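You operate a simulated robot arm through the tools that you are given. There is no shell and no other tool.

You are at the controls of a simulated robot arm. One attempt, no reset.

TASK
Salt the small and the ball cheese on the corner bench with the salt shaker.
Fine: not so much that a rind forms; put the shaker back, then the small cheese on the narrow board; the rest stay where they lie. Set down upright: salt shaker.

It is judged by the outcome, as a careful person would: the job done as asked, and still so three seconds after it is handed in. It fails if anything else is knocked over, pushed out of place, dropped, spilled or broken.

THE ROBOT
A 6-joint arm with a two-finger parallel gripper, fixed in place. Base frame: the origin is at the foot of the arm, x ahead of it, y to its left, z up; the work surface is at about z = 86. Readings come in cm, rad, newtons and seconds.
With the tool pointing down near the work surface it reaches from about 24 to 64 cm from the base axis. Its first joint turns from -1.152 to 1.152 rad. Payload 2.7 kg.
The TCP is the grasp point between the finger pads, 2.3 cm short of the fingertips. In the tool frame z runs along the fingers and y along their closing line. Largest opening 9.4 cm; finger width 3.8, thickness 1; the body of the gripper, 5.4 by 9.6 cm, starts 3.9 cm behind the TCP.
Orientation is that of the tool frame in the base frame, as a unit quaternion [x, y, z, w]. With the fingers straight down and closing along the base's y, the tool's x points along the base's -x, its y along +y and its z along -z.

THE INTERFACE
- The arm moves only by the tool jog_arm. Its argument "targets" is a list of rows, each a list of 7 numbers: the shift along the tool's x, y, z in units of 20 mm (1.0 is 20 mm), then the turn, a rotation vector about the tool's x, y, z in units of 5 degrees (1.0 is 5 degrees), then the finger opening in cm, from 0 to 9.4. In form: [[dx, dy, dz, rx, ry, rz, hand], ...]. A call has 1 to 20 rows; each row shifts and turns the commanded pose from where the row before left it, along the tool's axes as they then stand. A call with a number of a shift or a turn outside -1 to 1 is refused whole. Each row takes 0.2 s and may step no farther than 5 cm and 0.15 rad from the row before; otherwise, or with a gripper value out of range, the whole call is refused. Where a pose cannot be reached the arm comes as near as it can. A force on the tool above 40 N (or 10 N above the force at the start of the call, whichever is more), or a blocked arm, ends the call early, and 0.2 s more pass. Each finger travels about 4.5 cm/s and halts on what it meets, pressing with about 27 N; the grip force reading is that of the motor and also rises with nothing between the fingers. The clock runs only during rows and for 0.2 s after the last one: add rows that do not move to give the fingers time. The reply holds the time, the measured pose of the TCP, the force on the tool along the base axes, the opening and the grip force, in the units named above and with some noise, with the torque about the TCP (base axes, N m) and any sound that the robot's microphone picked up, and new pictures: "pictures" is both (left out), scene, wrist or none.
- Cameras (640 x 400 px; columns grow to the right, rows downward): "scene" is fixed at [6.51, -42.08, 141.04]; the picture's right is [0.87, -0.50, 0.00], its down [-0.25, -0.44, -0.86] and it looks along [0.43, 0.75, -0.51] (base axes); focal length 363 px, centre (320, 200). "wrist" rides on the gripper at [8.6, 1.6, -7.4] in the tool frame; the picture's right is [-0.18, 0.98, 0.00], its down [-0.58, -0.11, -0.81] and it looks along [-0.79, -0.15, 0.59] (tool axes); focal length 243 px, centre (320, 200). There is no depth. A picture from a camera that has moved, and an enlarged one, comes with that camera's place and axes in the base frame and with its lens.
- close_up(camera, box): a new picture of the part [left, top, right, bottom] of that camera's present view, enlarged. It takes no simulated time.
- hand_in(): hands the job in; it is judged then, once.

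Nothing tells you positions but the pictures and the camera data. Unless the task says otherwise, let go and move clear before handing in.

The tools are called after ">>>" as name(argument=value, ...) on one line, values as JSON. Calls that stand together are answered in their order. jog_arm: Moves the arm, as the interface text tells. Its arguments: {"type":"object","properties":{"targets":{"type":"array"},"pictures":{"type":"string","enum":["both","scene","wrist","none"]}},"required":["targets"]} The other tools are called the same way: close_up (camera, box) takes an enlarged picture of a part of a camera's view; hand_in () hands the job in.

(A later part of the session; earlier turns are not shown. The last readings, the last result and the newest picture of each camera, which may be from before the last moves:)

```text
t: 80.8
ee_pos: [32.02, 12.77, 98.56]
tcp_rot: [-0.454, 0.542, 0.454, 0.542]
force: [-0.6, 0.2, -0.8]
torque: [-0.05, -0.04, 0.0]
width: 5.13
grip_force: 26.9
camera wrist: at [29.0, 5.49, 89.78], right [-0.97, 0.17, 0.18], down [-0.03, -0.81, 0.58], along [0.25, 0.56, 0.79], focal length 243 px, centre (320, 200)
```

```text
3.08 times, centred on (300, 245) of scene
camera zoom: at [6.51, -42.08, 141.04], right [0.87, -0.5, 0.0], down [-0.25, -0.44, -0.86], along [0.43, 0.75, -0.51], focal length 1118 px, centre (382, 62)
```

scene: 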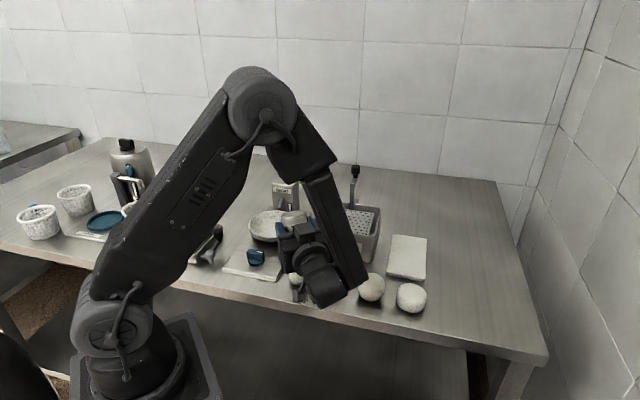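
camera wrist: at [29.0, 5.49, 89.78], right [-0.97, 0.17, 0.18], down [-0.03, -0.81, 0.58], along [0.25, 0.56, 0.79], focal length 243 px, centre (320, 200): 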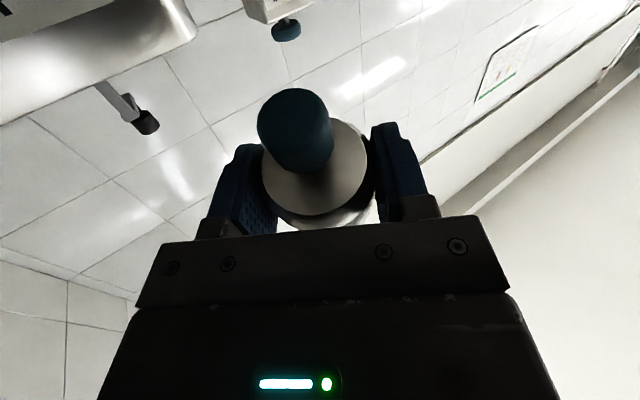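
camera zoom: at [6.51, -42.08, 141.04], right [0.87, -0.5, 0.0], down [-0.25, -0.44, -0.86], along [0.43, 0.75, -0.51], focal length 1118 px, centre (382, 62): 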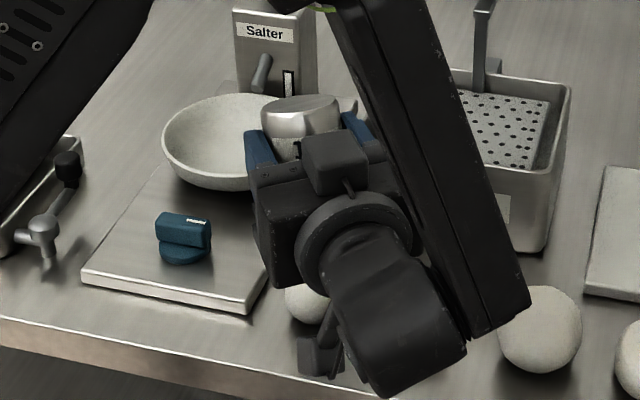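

The inverted shaker is right above the small cheese with clearance everywhere. Three shakes, then up to look.

>>> jog_arm(targets=[[-1, 0, 0, 0, 0, 0, 4], [1, 0, 0, 0, 0, 0, 4], [-1, 0, 0, 0, 0, 0, 4], [1, 0, 0, 0, 0, 0, 4], [-1, 0, 0, 0, 0, 0, 4], [1, 0, 0, 0, 0, 0, 4], [-0.9, 0, 0, 0, 0, 0, 4], [-0.9, 0, 0, 0, 0, 0, 4], [-0.9, 0, 0, 0, 0, 0, 4], [-0.9, 0, 0, 0, 0, 0, 4], [-0.9, 0, 0, 0, 0, 0, 4], [-0.9, 0, 0, 0, 0, 0, 4], [-0.9, 0, 0, 0, 0, 0, 4]])

>>> close_up(camera="scene", box=[278, 253, 320, 293])

>>> close_up(camera="scene", box=[280, 250, 400, 320])

```text
t: 83.6
ee_pos: [32.1, 12.63, 111.21]
tcp_rot: [-0.455, 0.541, 0.455, 0.542]
force: [-0.8, 0.4, -1.5]
torque: [0.02, 0.03, 0.01]
width: 5.14
grip_force: 27.2
camera wrist: at [28.96, 5.4, 102.35], right [-0.97, 0.17, 0.18], down [-0.03, -0.81, 0.58], along [0.25, 0.56, 0.79], focal length 243 px, centre (320, 200)
```

scene: 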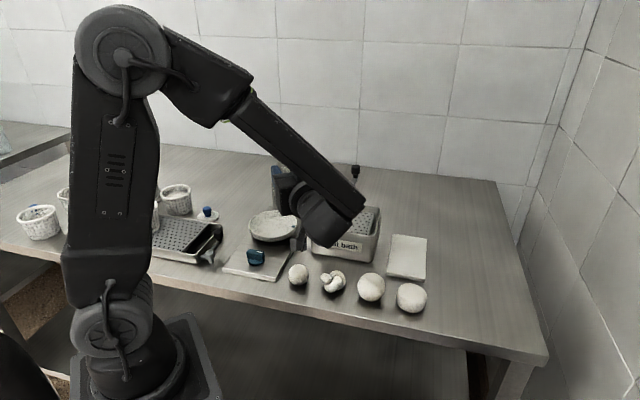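
wrist: 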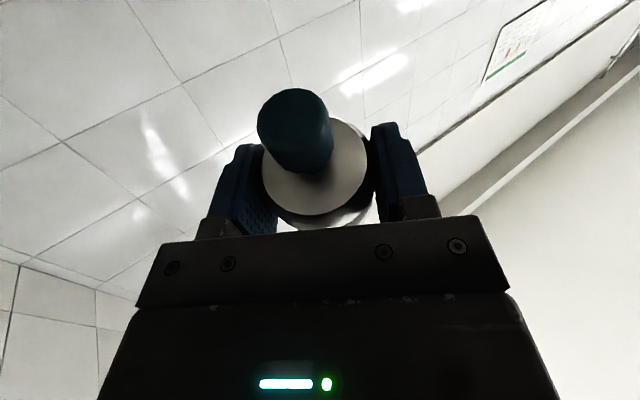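

```text
10.00 times, centred on (299, 273) of scene
camera zoom: at [6.51, -42.08, 141.04], right [0.87, -0.5, 0.0], down [-0.25, -0.44, -0.86], along [0.43, 0.75, -0.51], focal length 3632 px, centre (530, -530)
```

zoom: 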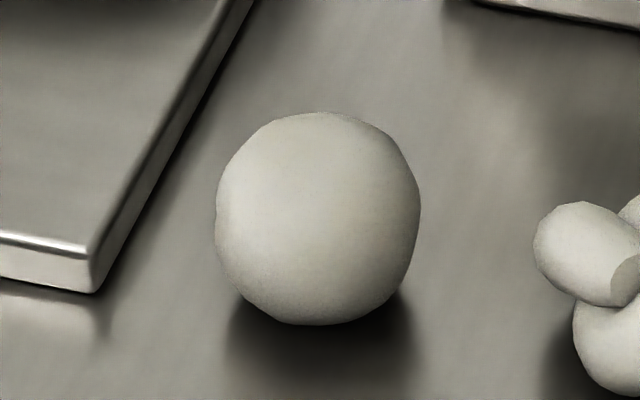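

```text
5.33 times, centred on (340, 285) of scene
camera zoom: at [6.51, -42.08, 141.04], right [0.87, -0.5, 0.0], down [-0.25, -0.44, -0.86], along [0.43, 0.75, -0.51], focal length 1937 px, centre (213, -253)
```

zoom: 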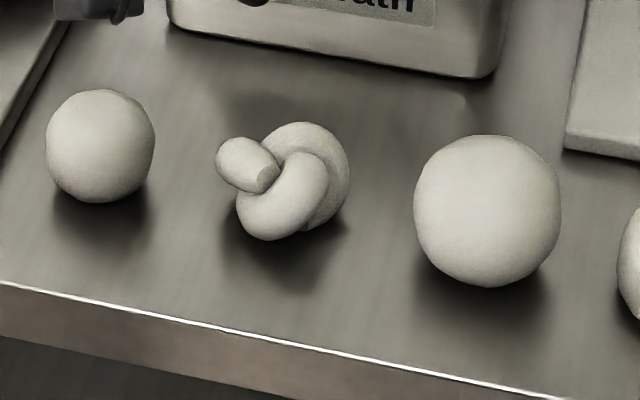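

I can't judge the change reliably from here. I'll return to the exact side-roll pose used for the "before" view of the small cheese and compare directly.

>>> jog_arm(targets=[[0, 0, 0, 0, 1, 0, 4], [-0.03, 0, 0.18, 0, 1, 0, 4], [-0.03, 0, 0.18, 0, 1, 0, 4], [-0.03, 0, 0.18, 0, 1, 0, 4], [-0.03, 0, 0.18, 0, 0, 1, 4], [-0.033, -0.2, -0.008, 0, 0, 1, 4], [-0.033, -0.2, -0.008, 0, 0, 1, 4], [-0.033, -0.2, -0.008, 0, 0, 1, 4], [-0.071, -0.174, -0.026, 0, 0, 1, 4], [-0.071, -0.174, -0.026, 0, 0, 1, 4], [-0.071, -0.174, -0.026, 0, 0, 1, 4], [-0.094, -0.134, -0.04, 0, 0, 1, 4], [-0.094, -0.134, -0.04, 0, 0, 1, 4], [-0.094, -0.134, -0.04, 0, 0, 1, 4], [-0.092, -0.087, -0.051, 0, 0, 1, 4], [-0.092, -0.087, -0.051, 0, 0, 1, 4], [-0.092, -0.087, -0.051, 0, 0, 1, 4], [-0.065, -0.048, -0.062, 0, 0, 1, 4], [-0.065, -0.048, -0.062, 0, 0, 1, 4], [-0.065, -0.048, -0.062, 0, 0, 1, 4]], pictures="none")

>>> jog_arm(targets=[[-0.025, -0.025, -0.064, 0, 0, 1, 4], [-0.025, -0.025, -0.064, 0, 0, 1, 4], [-0.025, -0.025, -0.064, 0, 0, 0, 4], [0, -0.92, 0.335, 0, 0, 0, 4], [0, -0.92, 0.335, 0, 0, 0, 4], [0, -0.92, 0.335, 0, 0, 0, 4], [0, -0.92, 0.335, 0, 0, 0, 4], [0, -0.92, 0.335, 0, 0, 0, 4], [0, 0, 0, 0, 0, 0, 4]])

>>> close_up(camera="wrist", box=[0, 20, 160, 380])

>>> close_up(camera="scene", box=[278, 253, 320, 293])

>>> close_up(camera="scene", box=[280, 220, 440, 320])

```text
t: 87.8
ee_pos: [36.49, 12.22, 111.07]
tcp_rot: [0.001, 0.819, 0.565, 0.099]
force: [0.5, 0.2, 0.0]
torque: [0.03, 0.03, -0.01]
width: 5.13
grip_force: 27.2
```

```text
t: 89.8
ee_pos: [36.62, 11.81, 101.35]
tcp_rot: [0.072, 0.816, 0.571, 0.05]
force: [-0.9, -0.2, -1.0]
torque: [-0.03, 0.02, 0.01]
width: 5.14
grip_force: 27.0
camera wrist: at [26.89, 6.88, 105.32], right [0.24, 0.3, 0.92], down [0.43, -0.88, 0.17], along [0.87, 0.36, -0.34], focal length 243 px, centre (320, 200)
```

scene: 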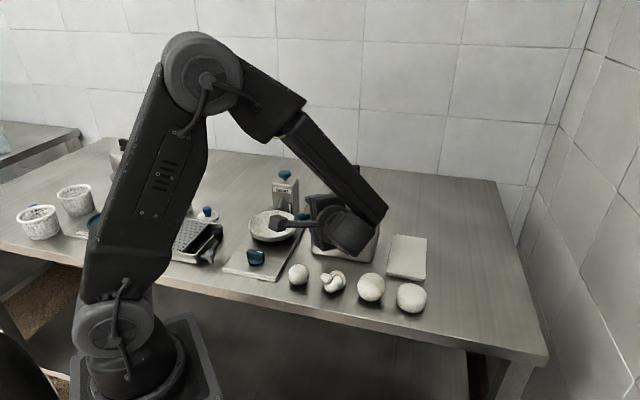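
wrist: 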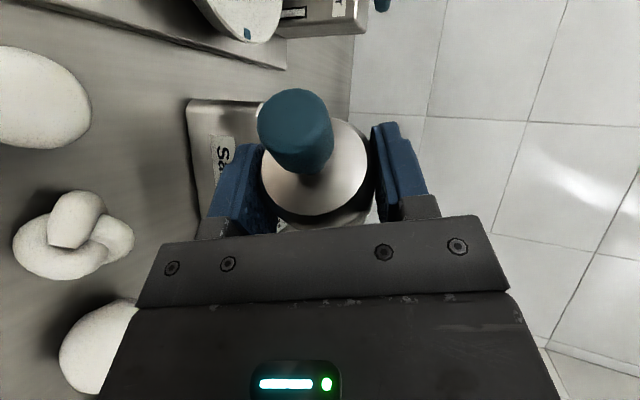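

```text
1.11 times, centred on (80, 200) of wrist
camera zoom: at [26.89, 6.88, 105.32], right [0.24, 0.3, 0.92], down [0.43, -0.88, 0.17], along [0.87, 0.36, -0.34], focal length 270 px, centre (587, 200)
```

zoom: 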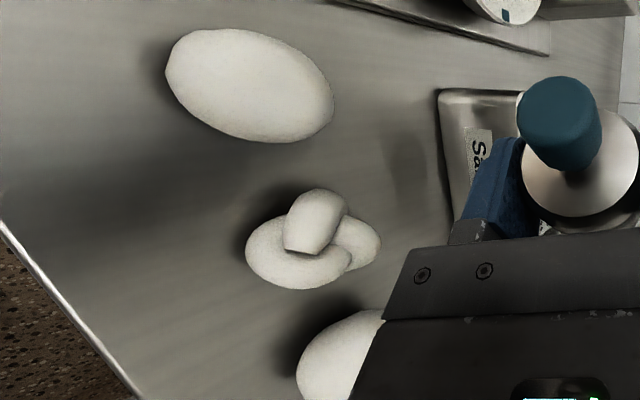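

```text
10.00 times, centred on (299, 273) of scene
camera zoom: at [6.51, -42.08, 141.04], right [0.87, -0.5, 0.0], down [-0.25, -0.44, -0.86], along [0.43, 0.75, -0.51], focal length 3632 px, centre (530, -530)
```

zoom: 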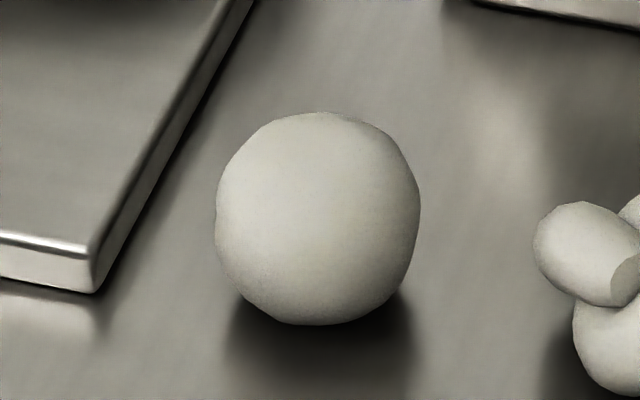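

```text
4.00 times, centred on (360, 270) of scene
camera zoom: at [6.51, -42.08, 141.04], right [0.87, -0.5, 0.0], down [-0.25, -0.44, -0.86], along [0.43, 0.75, -0.51], focal length 1453 px, centre (160, -80)
```

zoom: 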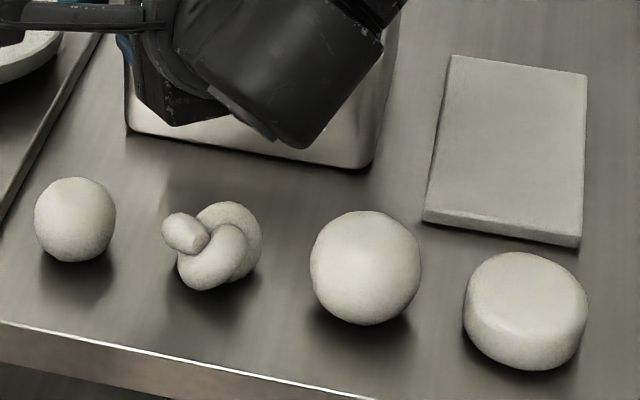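

Small looks the same as before, so gentle shakes at 10 cm/s give nothing (and no rattle was heard). I'll invert over the small cheese again and try a more vigorous diagonal shake.

>>> jog_arm(targets=[[0.025, 0.025, 0.064, 0, 0, -1, 4], [0.025, 0.025, 0.064, 0, 0, -1, 4], [0.025, 0.025, 0.064, 0, 0, -1, 4], [0.065, 0.048, 0.062, 0, 0, -1, 4], [0.065, 0.048, 0.062, 0, 0, -1, 4], [0.065, 0.048, 0.062, 0, 0, -1, 4], [0.092, 0.087, 0.051, 0, 0, -1, 4], [0.092, 0.087, 0.051, 0, 0, -1, 4], [0.092, 0.087, 0.051, 0, 0, -1, 4], [0.094, 0.134, 0.04, 0, 0, -1, 4], [0.094, 0.134, 0.04, 0, 0, -1, 4], [0.094, 0.134, 0.04, 0, 0, -1, 4], [0.071, 0.174, 0.026, 0, 0, -1, 4], [0.071, 0.174, 0.026, 0, 0, -1, 4], [0.071, 0.174, 0.026, 0, 0, -1, 4], [0.033, 0.2, 0.008, 0, 0, -1, 4], [0.033, 0.2, 0.008, 0, 0, -1, 4], [0.033, 0.2, 0.008, 0, 0, -1, 4]], pictures="none")

>>> jog_arm(targets=[[0.03, 0, -0.18, 0, -1, 0, 4], [0.03, 0, -0.18, 0, -1, 0, 4], [0.03, 0, -0.18, 0, -1, 0, 4], [0.03, 0, -0.18, 0, -1, 0, 4], [0.5, 0, 0, 0, 0, 0, 4], [0.5, 0, 0, 0, 0, 0, 4], [-0.5, -0.5, -0.5, 0, 0, 0, 4], [1, 1, 1, 0, 0, 0, 4], [-1, -1, -1, 0, 0, 0, 4], [1, 1, 1, 0, 0, 0, 4], [-1, -1, -1, 0, 0, 0, 4], [0.5, 0.5, 0.5, 0, 0, 0, 4]])

>>> close_up(camera="scene", box=[260, 220, 340, 310])

```text
t: 93.6
ee_pos: [32.19, 14.06, 101.37]
tcp_rot: [-0.528, 0.627, 0.369, 0.439]
force: [0.5, 0.2, -1.1]
torque: [-0.02, 0.03, -0.05]
width: 5.13
grip_force: 26.6
```

```text
t: 96.2
ee_pos: [32.03, 12.49, 99.46]
tcp_rot: [-0.454, 0.542, 0.454, 0.542]
force: [0.0, 0.2, -0.4]
torque: [-0.03, 0.0, -0.01]
width: 5.15
grip_force: 27.0
camera wrist: at [29.01, 5.37, 90.61], right [-0.97, 0.17, 0.18], down [-0.03, -0.81, 0.58], along [0.25, 0.56, 0.79], focal length 243 px, centre (320, 200)
```

scene: 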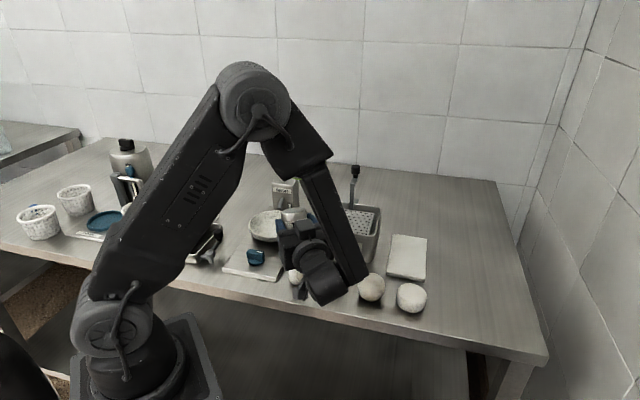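
wrist: 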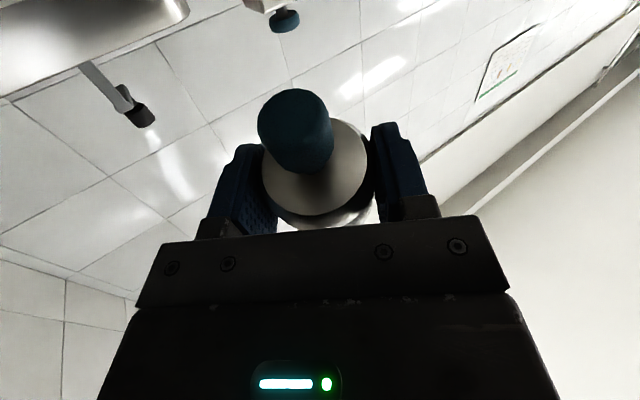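

```text
4.44 times, centred on (300, 265) of scene
camera zoom: at [6.51, -42.08, 141.04], right [0.87, -0.5, 0.0], down [-0.25, -0.44, -0.86], along [0.43, 0.75, -0.51], focal length 1614 px, centre (409, -89)
```

zoom: 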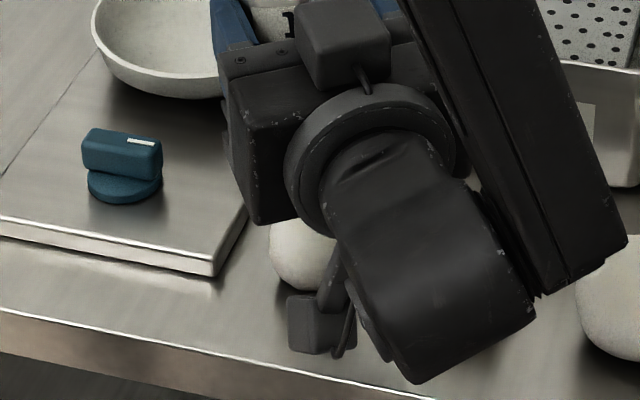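

No sound. I'll raise and check the small cheese again.

>>> jog_arm(targets=[[-0.9, 0, 0, 0, 0, 0, 4], [-0.9, 0, 0, 0, 0, 0, 4], [-0.9, 0, 0, 0, 0, 0, 4], [-0.9, 0, 0, 0, 0, 0, 4], [-0.9, 0, 0, 0, 0, 0, 4], [-0.9, 0, 0, 0, 0, 0, 4]])

>>> close_up(camera="scene", box=[278, 253, 320, 293])

>>> close_up(camera="scene", box=[280, 250, 400, 320])

```text
t: 97.6
ee_pos: [32.04, 12.69, 110.14]
tcp_rot: [-0.455, 0.542, 0.454, 0.542]
force: [0.1, -0.3, -2.1]
torque: [-0.01, 0.01, -0.02]
width: 5.12
grip_force: 26.9
camera wrist: at [28.98, 5.57, 101.46], right [-0.97, 0.17, 0.18], down [-0.03, -0.81, 0.58], along [0.25, 0.56, 0.79], focal length 243 px, centre (320, 200)
```

scene: 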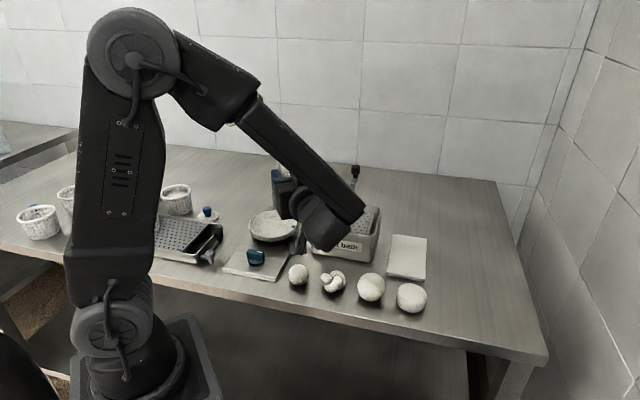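
wrist: 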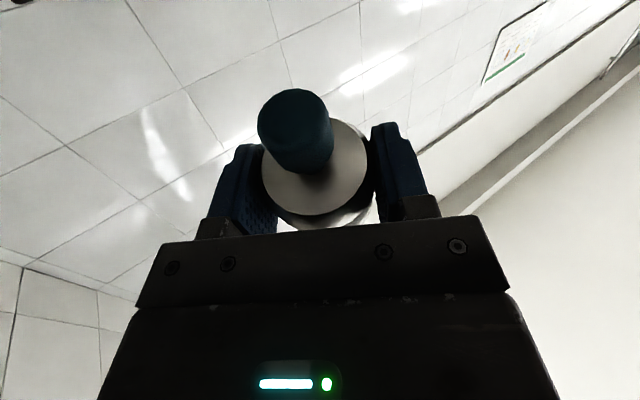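

```text
10.00 times, centred on (299, 273) of scene
camera zoom: at [6.51, -42.08, 141.04], right [0.87, -0.5, 0.0], down [-0.25, -0.44, -0.86], along [0.43, 0.75, -0.51], focal length 3632 px, centre (530, -530)
```

zoom: 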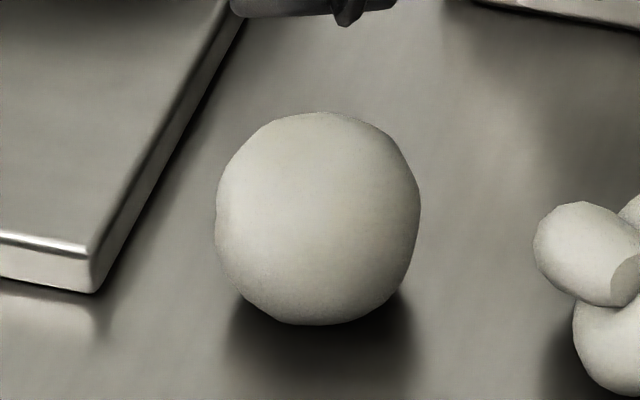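

```text
5.33 times, centred on (340, 285) of scene
camera zoom: at [6.51, -42.08, 141.04], right [0.87, -0.5, 0.0], down [-0.25, -0.44, -0.86], along [0.43, 0.75, -0.51], focal length 1937 px, centre (213, -253)
```

zoom: 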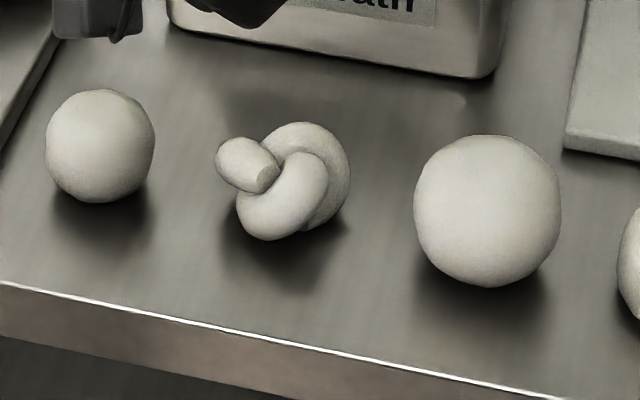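

Still unchanged on the small cheese, while the ball (which alone got upright shakes) does look paler than small and knot. I'll roll the shaker fully upright again and test upright shaking over the small cheese.

>>> jog_arm(targets=[[0, 0, 0, 0, 1, 0, 4], [0, 0, 0, 0, 1, 0, 4], [0, 0, 0, 0, 1, 0, 4], [0, 0, 0, 0, 1, 0, 4], [0, 0, 0, 0, 0, 1, 4], [0, 0, 0, 0, 0, 1, 4], [0, 0, 0, 0, 0, 1, 4], [0, 0, 0, 0, 0, 1, 4], [0, 0, 0, 0, 0, 1, 4], [0, 0, 0, 0, 0, 1, 4], [0, 0, 0, 0, 0, 1, 4], [0, 0, 0, 0, 0, 1, 4], [0, 0, 0, 0, 0, 1, 4], [0, 0, 0, 0, 0, 1, 4], [0, 0, 0, 0, 0, 1, 4], [0, 0, 0, 0, 0, 1, 4], [0, 0, 0, 0, 0, 1, 4], [0, 0, 0, 0, 0, 1, 4], [0, 0, 0, 0, 0, 1, 4], [0, 0, 0, 0, 0, 1, 4]], pictures="none")

>>> jog_arm(targets=[[0, 0, 0, 0, 0, 1, 4], [0, 0, 0, 0, 0, 1, 4], [0, 0, 0, 0, 0, 1, 4], [0, 0, 0, 0, 0, 1, 4], [0, 0, 0, 0, 0, 1, 4], [0, 0, 0, 0, 0, 1, 4], [0, 0, 0, 0, 0, 1, 4], [0, 0, 0, 0, 0, 1, 4], [0, 0, 0, 0, 0, 1, 4], [0, 0, 0, 0, 0, 1, 4], [0, 0, 0, 0, 0, 1, 4], [0, 0, 0, 0, 0, 1, 4], [0, 0, 0, 0, 0, 1, 4], [0, 0, 0, 0, 0, 1, 4], [0, 0, 0, 0, 0, 1, 4], [0, 0, 0, 0, 0, 1, 4], [0, 0, 0, 0, 0, 1, 4], [0, 0, 0, 0, 0, 1, 4], [0, 0, 0, 0, 0, 1, 4], [0, 0, 0, 0, 0, 1, 4]])

>>> close_up(camera="scene", box=[278, 253, 320, 293])

>>> close_up(camera="scene", box=[280, 250, 400, 320])

```text
t: 101.8
ee_pos: [31.92, 12.74, 110.35]
tcp_rot: [0.0, 0.819, 0.565, 0.1]
force: [-0.2, 0.5, -1.7]
torque: [0.0, 0.02, -0.02]
width: 5.18
grip_force: 26.8
```

```text
t: 106.0
ee_pos: [32.0, 12.74, 110.21]
tcp_rot: [0.629, 0.525, 0.44, -0.368]
force: [1.1, -1.1, -1.5]
torque: [0.01, 0.02, 0.02]
width: 5.14
grip_force: 27.3
camera wrist: at [32.8, 8.31, 120.81], right [0.96, -0.23, -0.17], down [-0.27, -0.92, -0.27], along [-0.1, 0.31, -0.95], focal length 243 px, centre (320, 200)
```

scene: 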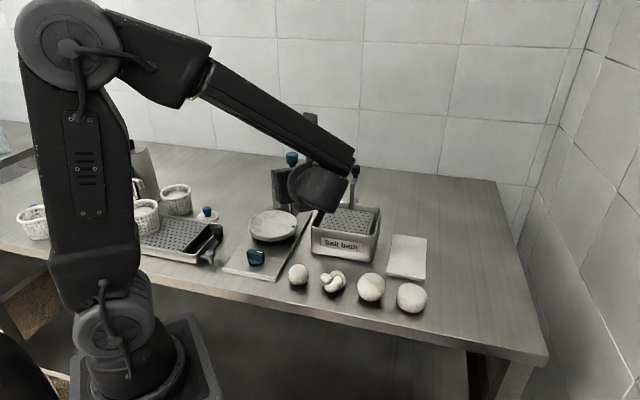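
wrist: 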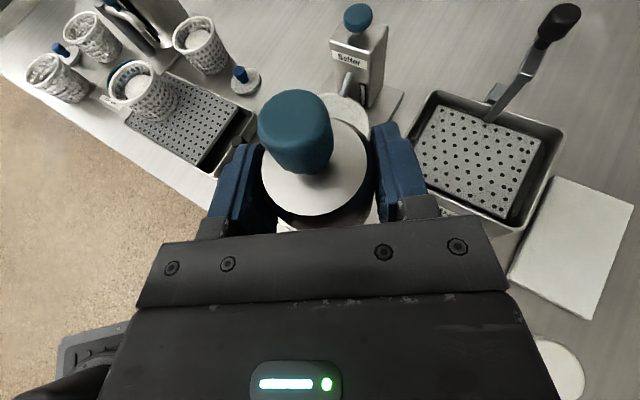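

```text
10.00 times, centred on (299, 273) of scene
camera zoom: at [6.51, -42.08, 141.04], right [0.87, -0.5, 0.0], down [-0.25, -0.44, -0.86], along [0.43, 0.75, -0.51], focal length 3632 px, centre (530, -530)
```

zoom: 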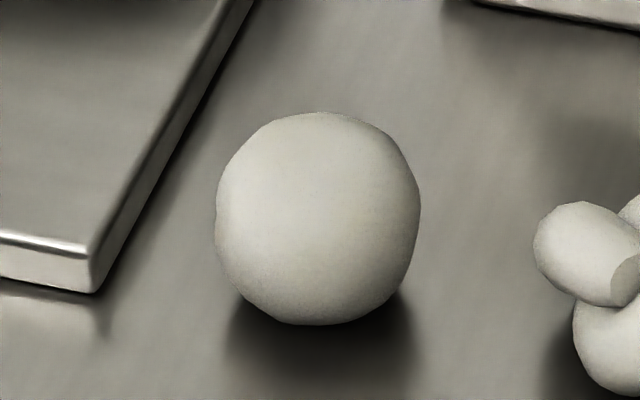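

```text
5.33 times, centred on (340, 285) of scene
camera zoom: at [6.51, -42.08, 141.04], right [0.87, -0.5, 0.0], down [-0.25, -0.44, -0.86], along [0.43, 0.75, -0.51], focal length 1937 px, centre (213, -253)
```

zoom: 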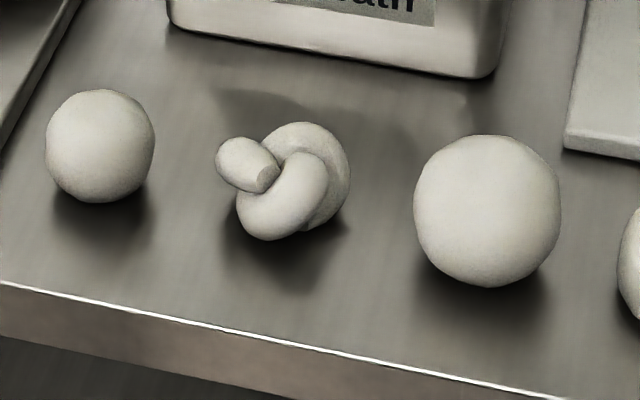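

Nothing distinct yet. I'll lower the upright shaker to ~2.5 cm above the small cheese and give six full vertical shakes there.

>>> jog_arm(targets=[[-0.855, -0.0154, 0.193, 0, 0, 0, 4], [-0.855, -0.0154, 0.193, 0, 0, 0, 4], [-0.855, -0.0154, 0.193, 0, 0, 0, 4], [-0.855, -0.0154, 0.193, 0, 0, 0, 4], [-0.855, -0.0154, 0.193, 0, 0, 0, 4], [-0.855, -0.0154, 0.193, 0, 0, 0, 4], [-0.855, -0.0154, 0.193, 0, 0, 0, 4], [-0.855, -0.0154, 0.193, 0, 0, 0, 4], [0, 0, 0, 0, 0, 0, 4]])

>>> close_up(camera="scene", box=[260, 220, 340, 310])

```text
t: 108.0
ee_pos: [31.65, 10.95, 96.36]
tcp_rot: [0.627, 0.527, 0.439, -0.369]
force: [-0.3, 0.1, -1.6]
torque: [0.01, 0.02, 0.01]
width: 5.12
grip_force: 26.9
camera wrist: at [32.44, 6.56, 106.91], right [0.96, -0.23, -0.17], down [-0.27, -0.92, -0.27], along [-0.1, 0.31, -0.95], focal length 243 px, centre (320, 200)
```

scene: 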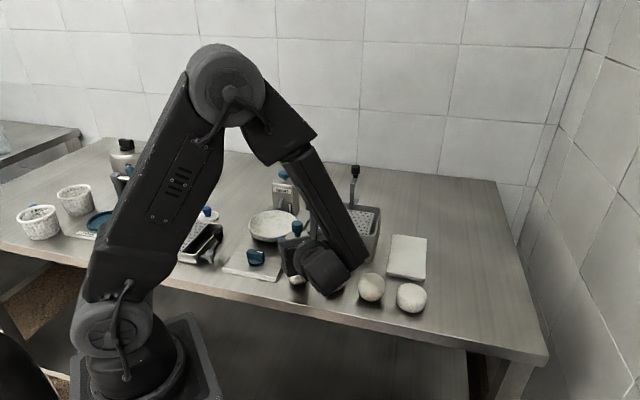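
wrist: 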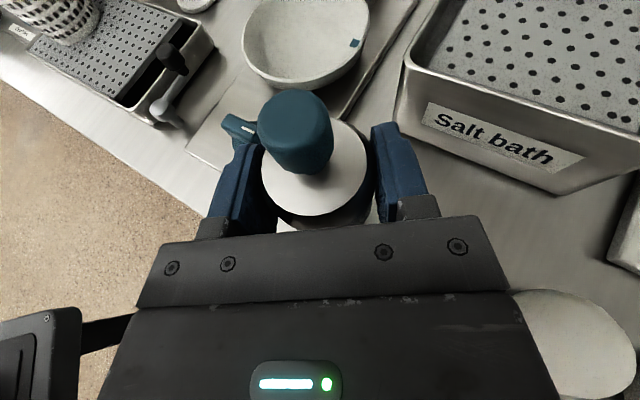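

```text
4.44 times, centred on (300, 265) of scene
camera zoom: at [6.51, -42.08, 141.04], right [0.87, -0.5, 0.0], down [-0.25, -0.44, -0.86], along [0.43, 0.75, -0.51], focal length 1614 px, centre (409, -89)
```

zoom: 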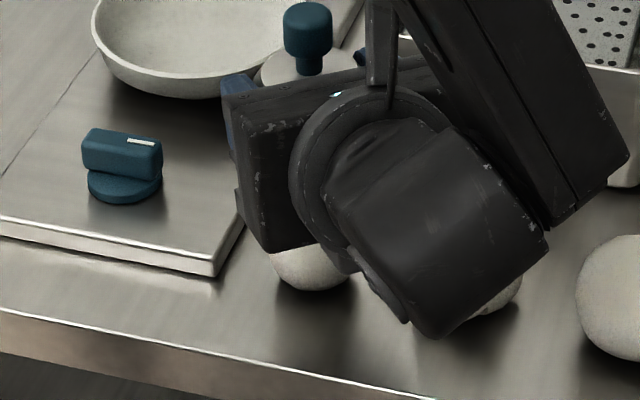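

Aligned above the small cheese. Shaking upright now.

>>> jog_arm(targets=[[1, 0, -0.364, 0, 0, 0, 4], [-1, 0, 0.364, 0, 0, 0, 4], [1, 0, -0.364, 0, 0, 0, 4], [-1, 0, 0.364, 0, 0, 0, 4], [1, 0, -0.364, 0, 0, 0, 4], [-1, 0, 0.364, 0, 0, 0, 4], [1, 0, -0.364, 0, 0, 0, 4], [-1, 0, 0.364, 0, 0, 0, 4]])

>>> close_up(camera="scene", box=[260, 220, 340, 310])

```text
t: 109.8
ee_pos: [31.51, 11.04, 96.37]
tcp_rot: [0.627, 0.526, 0.44, -0.368]
force: [-0.7, -0.3, -1.2]
torque: [0.03, -0.02, -0.05]
width: 5.14
grip_force: 26.8
camera wrist: at [32.32, 6.63, 106.9], right [0.96, -0.23, -0.17], down [-0.27, -0.92, -0.27], along [-0.1, 0.31, -0.95], focal length 243 px, centre (320, 200)
```

scene: 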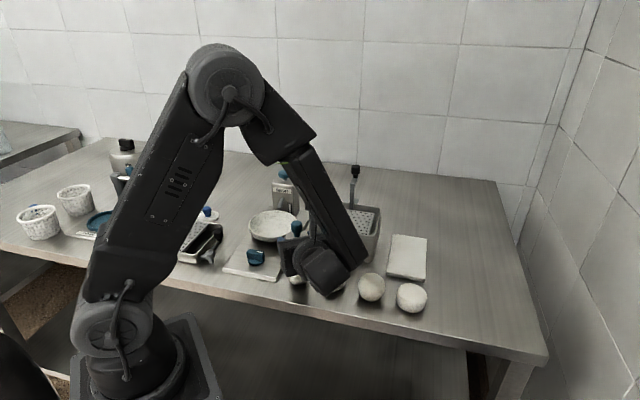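
wrist: 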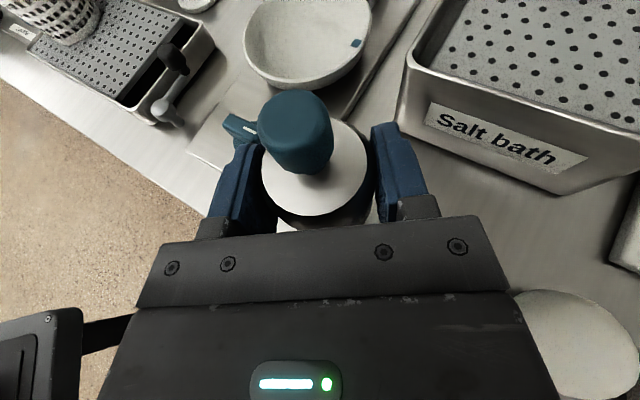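

```text
4.44 times, centred on (300, 265) of scene
camera zoom: at [6.51, -42.08, 141.04], right [0.87, -0.5, 0.0], down [-0.25, -0.44, -0.86], along [0.43, 0.75, -0.51], focal length 1614 px, centre (409, -89)
```

zoom: 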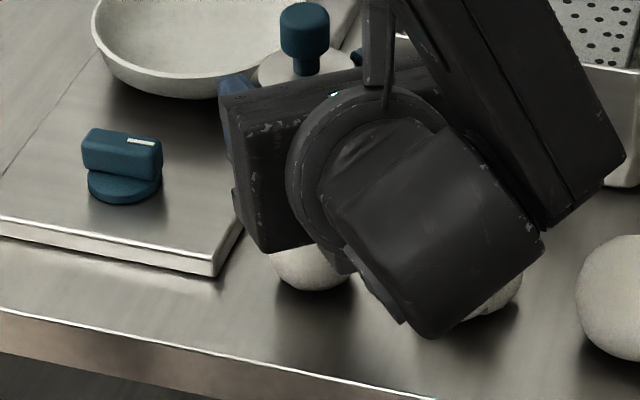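

No obvious salt on the small cheese. The ball is big in the wrist view here, so let me inspect its surface closely.

>>> close_up(camera="wrist", box=[510, 280, 640, 400])

>>> close_up(camera="wrist", box=[200, 0, 440, 150])

>>> close_up(camera="scene", box=[355, 265, 435, 320])

```text
3.33 times, centred on (575, 340) of wrist
camera zoom: at [32.32, 6.63, 106.9], right [0.96, -0.23, -0.17], down [-0.27, -0.92, -0.27], along [-0.1, 0.31, -0.95], focal length 809 px, centre (-530, -267)
```

zoom: 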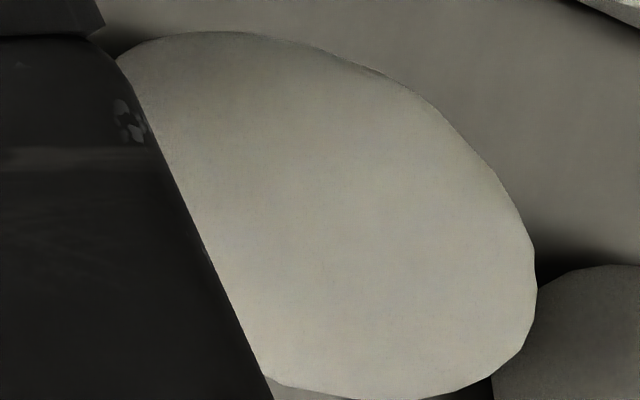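

```text
2.67 times, centred on (320, 75) of wrist
camera zoom: at [32.32, 6.63, 106.9], right [0.96, -0.23, -0.17], down [-0.27, -0.92, -0.27], along [-0.1, 0.31, -0.95], focal length 647 px, centre (320, 533)
```

zoom: 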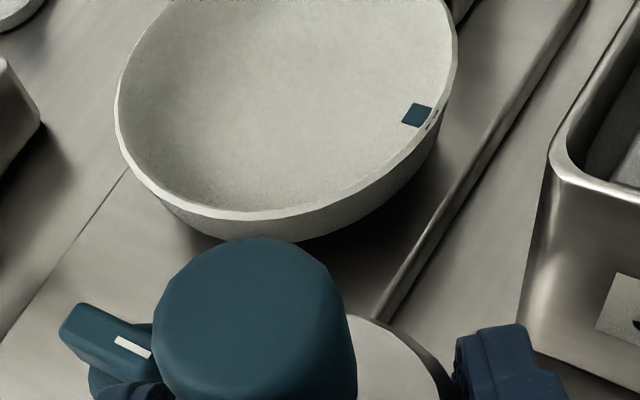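

```text
7.27 times, centred on (395, 292) of scene
camera zoom: at [6.51, -42.08, 141.04], right [0.87, -0.5, 0.0], down [-0.25, -0.44, -0.86], along [0.43, 0.75, -0.51], focal length 2642 px, centre (-226, -473)
```

zoom: 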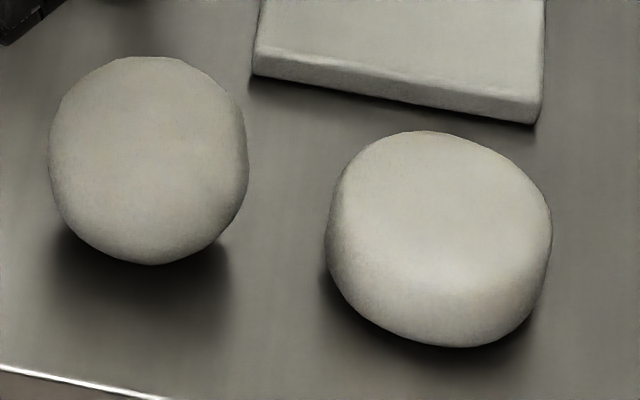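

No grains to be seen. Since a few shakes show nothing, I'll double up gradually: nine more upright shakes here, then look.

>>> jog_arm(targets=[[1, 0, -0.364, 0, 0, 0, 4], [-1, 0, 0.364, 0, 0, 0, 4], [1, 0, -0.364, 0, 0, 0, 4], [-1, 0, 0.364, 0, 0, 0, 4], [1, 0, -0.364, 0, 0, 0, 4], [-1, 0, 0.364, 0, 0, 0, 4], [1, 0, -0.364, 0, 0, 0, 4], [-1, 0, 0.364, 0, 0, 0, 4], [1, 0, -0.364, 0, 0, 0, 4], [-1, 0, 0.364, 0, 0, 0, 4], [1, 0, -0.364, 0, 0, 0, 4], [-1, 0, 0.364, 0, 0, 0, 4], [1, 0, -0.364, 0, 0, 0, 4], [-1, 0, 0.364, 0, 0, 0, 4], [1, 0, -0.364, 0, 0, 0, 4], [-1, 0, 0.364, 0, 0, 0, 4]], pictures="none")

>>> jog_arm(targets=[[0.94, 0, -0.342, 0, 0, 0, 4], [0.94, 0, -0.342, 0, 0, 0, 4], [0.94, 0, -0.342, 0, 0, 0, 4], [0.94, 0, -0.342, 0, 0, 0, 4], [0.94, 0, -0.342, 0, 0, 0, 4], [0.94, 0, -0.342, 0, 0, 0, 4], [0.94, 0, -0.342, 0, 0, 0, 4]])

>>> close_up(camera="scene", box=[278, 253, 320, 293])

>>> close_up(camera="scene", box=[280, 250, 400, 320])

```text
t: 113.2
ee_pos: [31.3, 11.04, 96.15]
tcp_rot: [0.627, 0.527, 0.44, -0.369]
force: [0.0, -0.9, -1.6]
torque: [-0.03, 0.02, -0.02]
width: 5.15
grip_force: 27.2
```

```text
t: 114.8
ee_pos: [31.52, 11.12, 110.32]
tcp_rot: [0.627, 0.527, 0.439, -0.37]
force: [-0.4, -0.1, -1.5]
torque: [-0.01, -0.01, -0.03]
width: 5.15
grip_force: 26.7
camera wrist: at [32.26, 6.71, 120.88], right [0.96, -0.23, -0.17], down [-0.27, -0.92, -0.27], along [-0.1, 0.31, -0.95], focal length 243 px, centre (320, 200)
```

scene: 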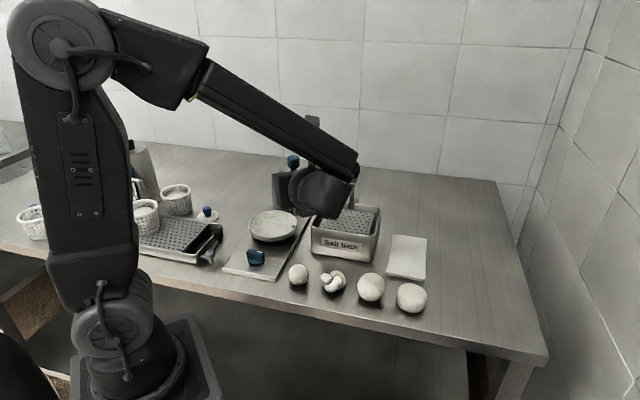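
wrist: 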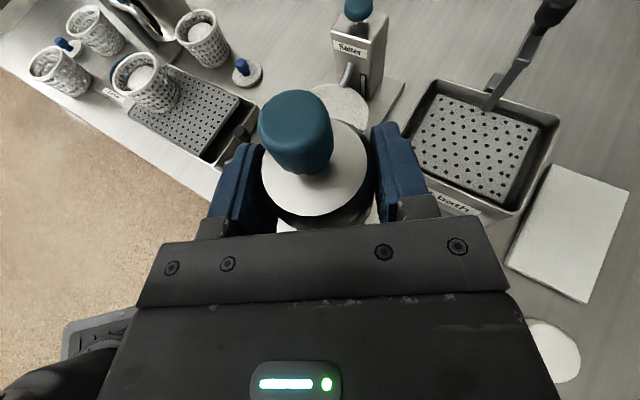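

```text
10.00 times, centred on (299, 273) of scene
camera zoom: at [6.51, -42.08, 141.04], right [0.87, -0.5, 0.0], down [-0.25, -0.44, -0.86], along [0.43, 0.75, -0.51], focal length 3632 px, centre (530, -530)
```

zoom: 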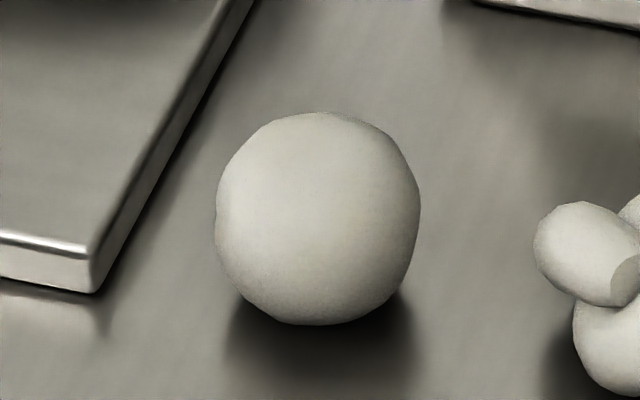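

```text
5.33 times, centred on (340, 285) of scene
camera zoom: at [6.51, -42.08, 141.04], right [0.87, -0.5, 0.0], down [-0.25, -0.44, -0.86], along [0.43, 0.75, -0.51], focal length 1937 px, centre (213, -253)
```

zoom: 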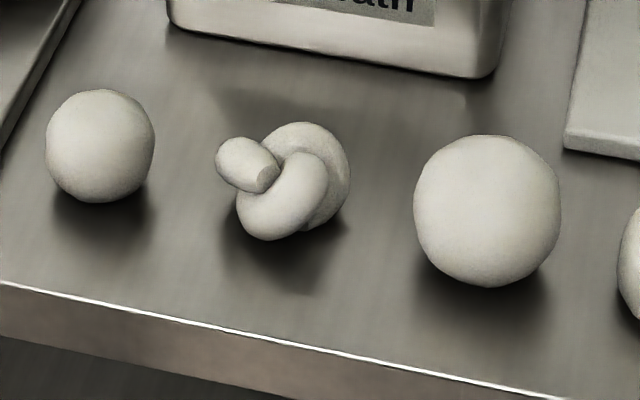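

Twelve upright shakes change nothing, so upright is ruled out. I'll invert again over the small cheese for a longer, brisker inverted shake series.

>>> jog_arm(targets=[[0.268, -0.01, 0.738, 0, 0, 0, 4], [0.268, -0.01, 0.738, 0, 0, 0, 4], [0, 0, 0, 0, 0, -1, 4], [0, 0, 0, 0, 0, -1, 4], [0, 0, 0, 0, 0, -1, 4], [0, 0, 0, 0, 0, -1, 4], [0, 0, 0, 0, 0, -1, 4], [0, 0, 0, 0, 0, -1, 4], [0, 0, 0, 0, 0, -1, 4], [0, 0, 0, 0, 0, -1, 4], [0, 0, 0, 0, 0, -1, 4], [0, 0, 0, 0, 0, -1, 4], [0, 0, 0, 0, 0, -1, 4], [0, 0, 0, 0, 0, -1, 4], [0, 0, 0, 0, 0, -1, 4], [0, 0, 0, 0, 0, -1, 4], [0, 0, 0, 0, 0, -1, 4], [0, 0, 0, 0, 0, -1, 4], [0, 0, 0, 0, 0, -1, 4], [0, 0, 0, 0, 0, -1, 4]], pictures="none")

>>> jog_arm(targets=[[0, 0, 0, 0, 0, -1, 4], [0, 0, 0, 0, 0, -1, 4], [0, 0, 0, 0, 0, -1, 4], [0, 0, 0, 0, 0, -1, 4], [0, 0, 0, 0, 0, -1, 4], [0, 0, 0, 0, 0, -1, 4], [0, 0, 0, 0, 0, -1, 4], [0, 0, 0, 0, 0, -1, 4], [0, 0, 0, 0, 0, -1, 4], [0, 0, 0, 0, 0, -1, 4], [0, 0, 0, 0, 0, -1, 4], [0, 0, 0, 0, 0, -1, 4], [0, 0, 0, 0, 0, -1, 4], [0, 0, 0, 0, 0, -1, 4], [0, 0, 0, 0, 0, -1, 4], [0, 0, 0, 0, 0, -1, 4], [0, 0, 0, 0, 0, -1, 4], [0, 0, 0, 0, 0, -1, 4]], pictures="none")

>>> jog_arm(targets=[[0.03, 0, -0.18, 0, -1, 0, 4], [0.03, 0, -0.18, 0, -1, 0, 4], [0.03, 0, -0.18, 0, -1, 0, 4], [0.03, 0, -0.18, 0, -1, 0, 4], [0.9, 0, 0, 0, 0, 0, 4], [0.9, 0, 0, 0, 0, 0, 4], [0.9, 0, 0, 0, 0, 0, 4], [0.9, 0, 0, 0, 0, 0, 4], [0.9, 0, 0, 0, 0, 0, 4], [0, 0, 0, 0, 0, 0, 4]])

>>> close_up(camera="scene", box=[230, 180, 370, 310])

```text
t: 119.0
ee_pos: [32.07, 14.19, 110.39]
tcp_rot: [0.071, 0.816, 0.571, 0.051]
force: [1.0, 0.3, -1.9]
torque: [-0.02, 0.01, 0.0]
width: 5.12
grip_force: 27.0
```

```text
t: 122.8
ee_pos: [31.84, 14.07, 110.27]
tcp_rot: [-0.527, 0.627, 0.368, 0.44]
force: [-0.3, 0.8, -1.9]
torque: [0.0, -0.02, 0.02]
width: 5.12
grip_force: 27.1
```

```text
t: 125.0
ee_pos: [31.55, 12.82, 101.35]
tcp_rot: [-0.455, 0.541, 0.455, 0.541]
force: [-0.2, -0.8, -1.6]
torque: [-0.02, -0.01, -0.02]
width: 5.16
grip_force: 27.1
camera wrist: at [28.62, 5.55, 92.62], right [-0.97, 0.17, 0.18], down [-0.03, -0.81, 0.58], along [0.25, 0.56, 0.79], focal length 243 px, centre (320, 200)
```

scene: 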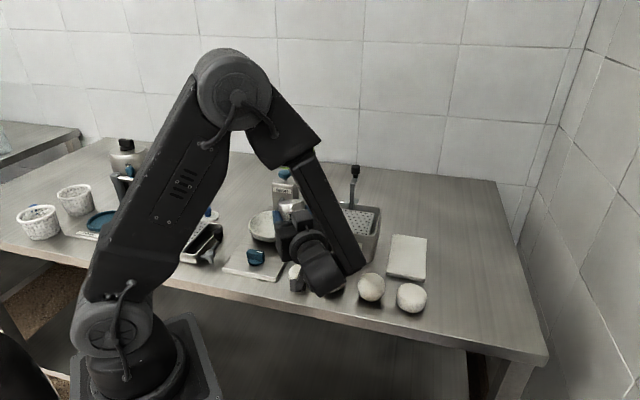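
wrist: 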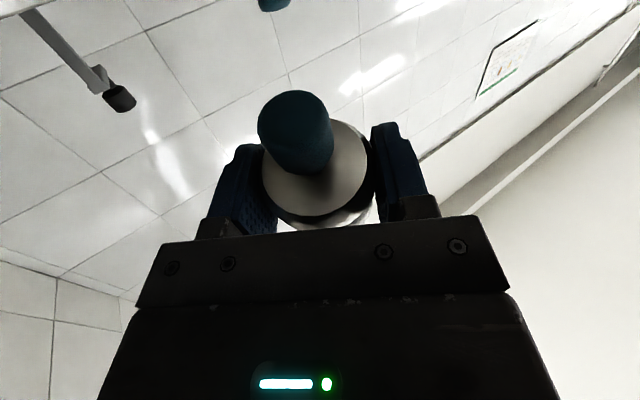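

```text
3.08 times, centred on (300, 245) of scene
camera zoom: at [6.51, -42.08, 141.04], right [0.87, -0.5, 0.0], down [-0.25, -0.44, -0.86], along [0.43, 0.75, -0.51], focal length 1118 px, centre (382, 62)
```

zoom: 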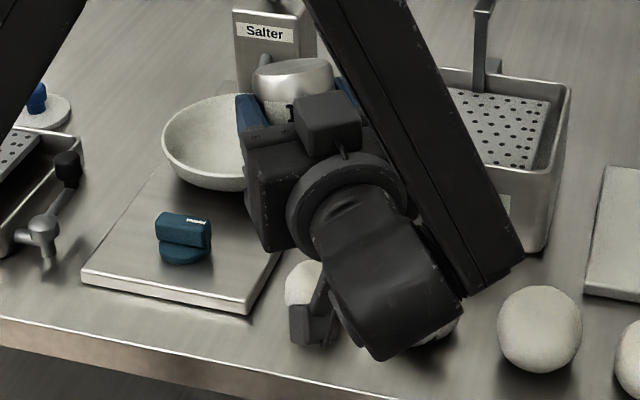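

Positioned inverted over the small cheese. Eight brisk diagonal shakes centred on it, then up.

>>> jog_arm(targets=[[0.9, -0.1, 0, 0, 0, 0, 4], [-0.5, -0.5, -0.5, 0, 0, 0, 4], [1, 1, 1, 0, 0, 0, 4], [-1, -1, -1, 0, 0, 0, 4], [1, 1, 1, 0, 0, 0, 4], [-1, -1, -1, 0, 0, 0, 4], [1, 1, 1, 0, 0, 0, 4], [-1, -1, -1, 0, 0, 0, 4], [1, 1, 1, 0, 0, 0, 4], [-1, -1, -1, 0, 0, 0, 4], [1, 1, 1, 0, 0, 0, 4], [-1, -1, -1, 0, 0, 0, 4], [1, 1, 1, 0, 0, 0, 4], [-1, -1, -1, 0, 0, 0, 4], [1, 1, 1, 0, 0, 0, 4], [-1, -1, -1, 0, 0, 0, 4], [1, 1, 1, 0, 0, 0, 4], [-1, -1, -1, 0, 0, 0, 4], [0.5, 0.5, 0.5, 0, 0, 0, 4]])

>>> close_up(camera="scene", box=[230, 180, 370, 310])

>>> close_up(camera="scene", box=[270, 250, 330, 310])

```text
t: 129.0
ee_pos: [32.07, 12.79, 99.33]
tcp_rot: [-0.455, 0.541, 0.455, 0.542]
force: [0.4, -0.2, -0.9]
torque: [0.0, 0.02, -0.01]
width: 5.13
grip_force: 27.5
camera wrist: at [28.99, 5.5, 90.61], right [-0.97, 0.17, 0.18], down [-0.03, -0.81, 0.58], along [0.25, 0.56, 0.79], focal length 243 px, centre (320, 200)
```

scene: 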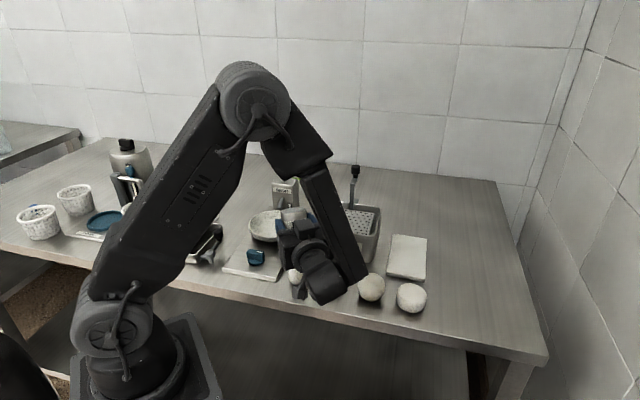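
wrist: 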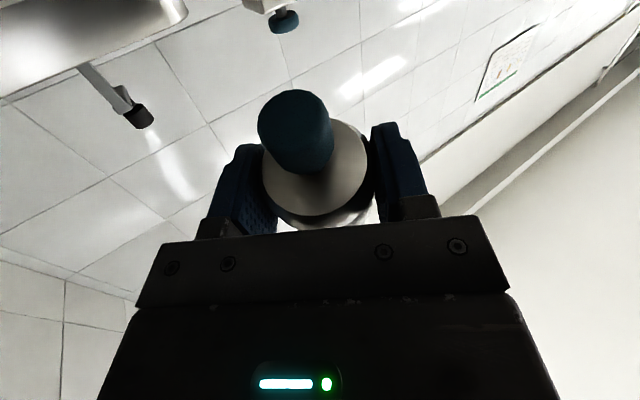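

```text
3.08 times, centred on (300, 245) of scene
camera zoom: at [6.51, -42.08, 141.04], right [0.87, -0.5, 0.0], down [-0.25, -0.44, -0.86], along [0.43, 0.75, -0.51], focal length 1118 px, centre (382, 62)
```

zoom: 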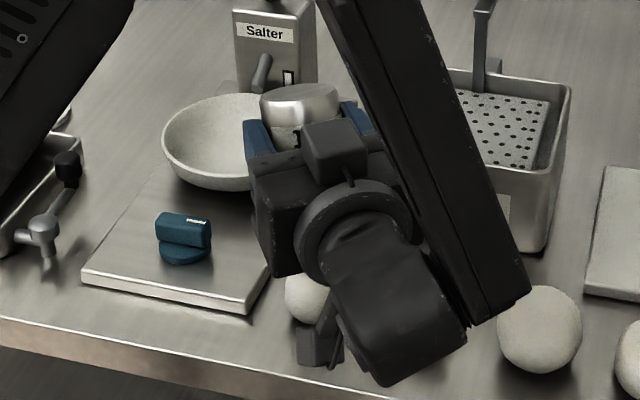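

```text
6.67 times, centred on (300, 280) of scene
camera zoom: at [6.51, -42.08, 141.04], right [0.87, -0.5, 0.0], down [-0.25, -0.44, -0.86], along [0.43, 0.75, -0.51], focal length 2422 px, centre (453, -333)
```

zoom: 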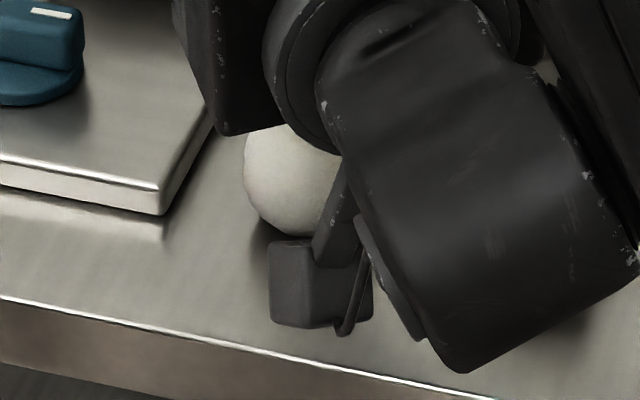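

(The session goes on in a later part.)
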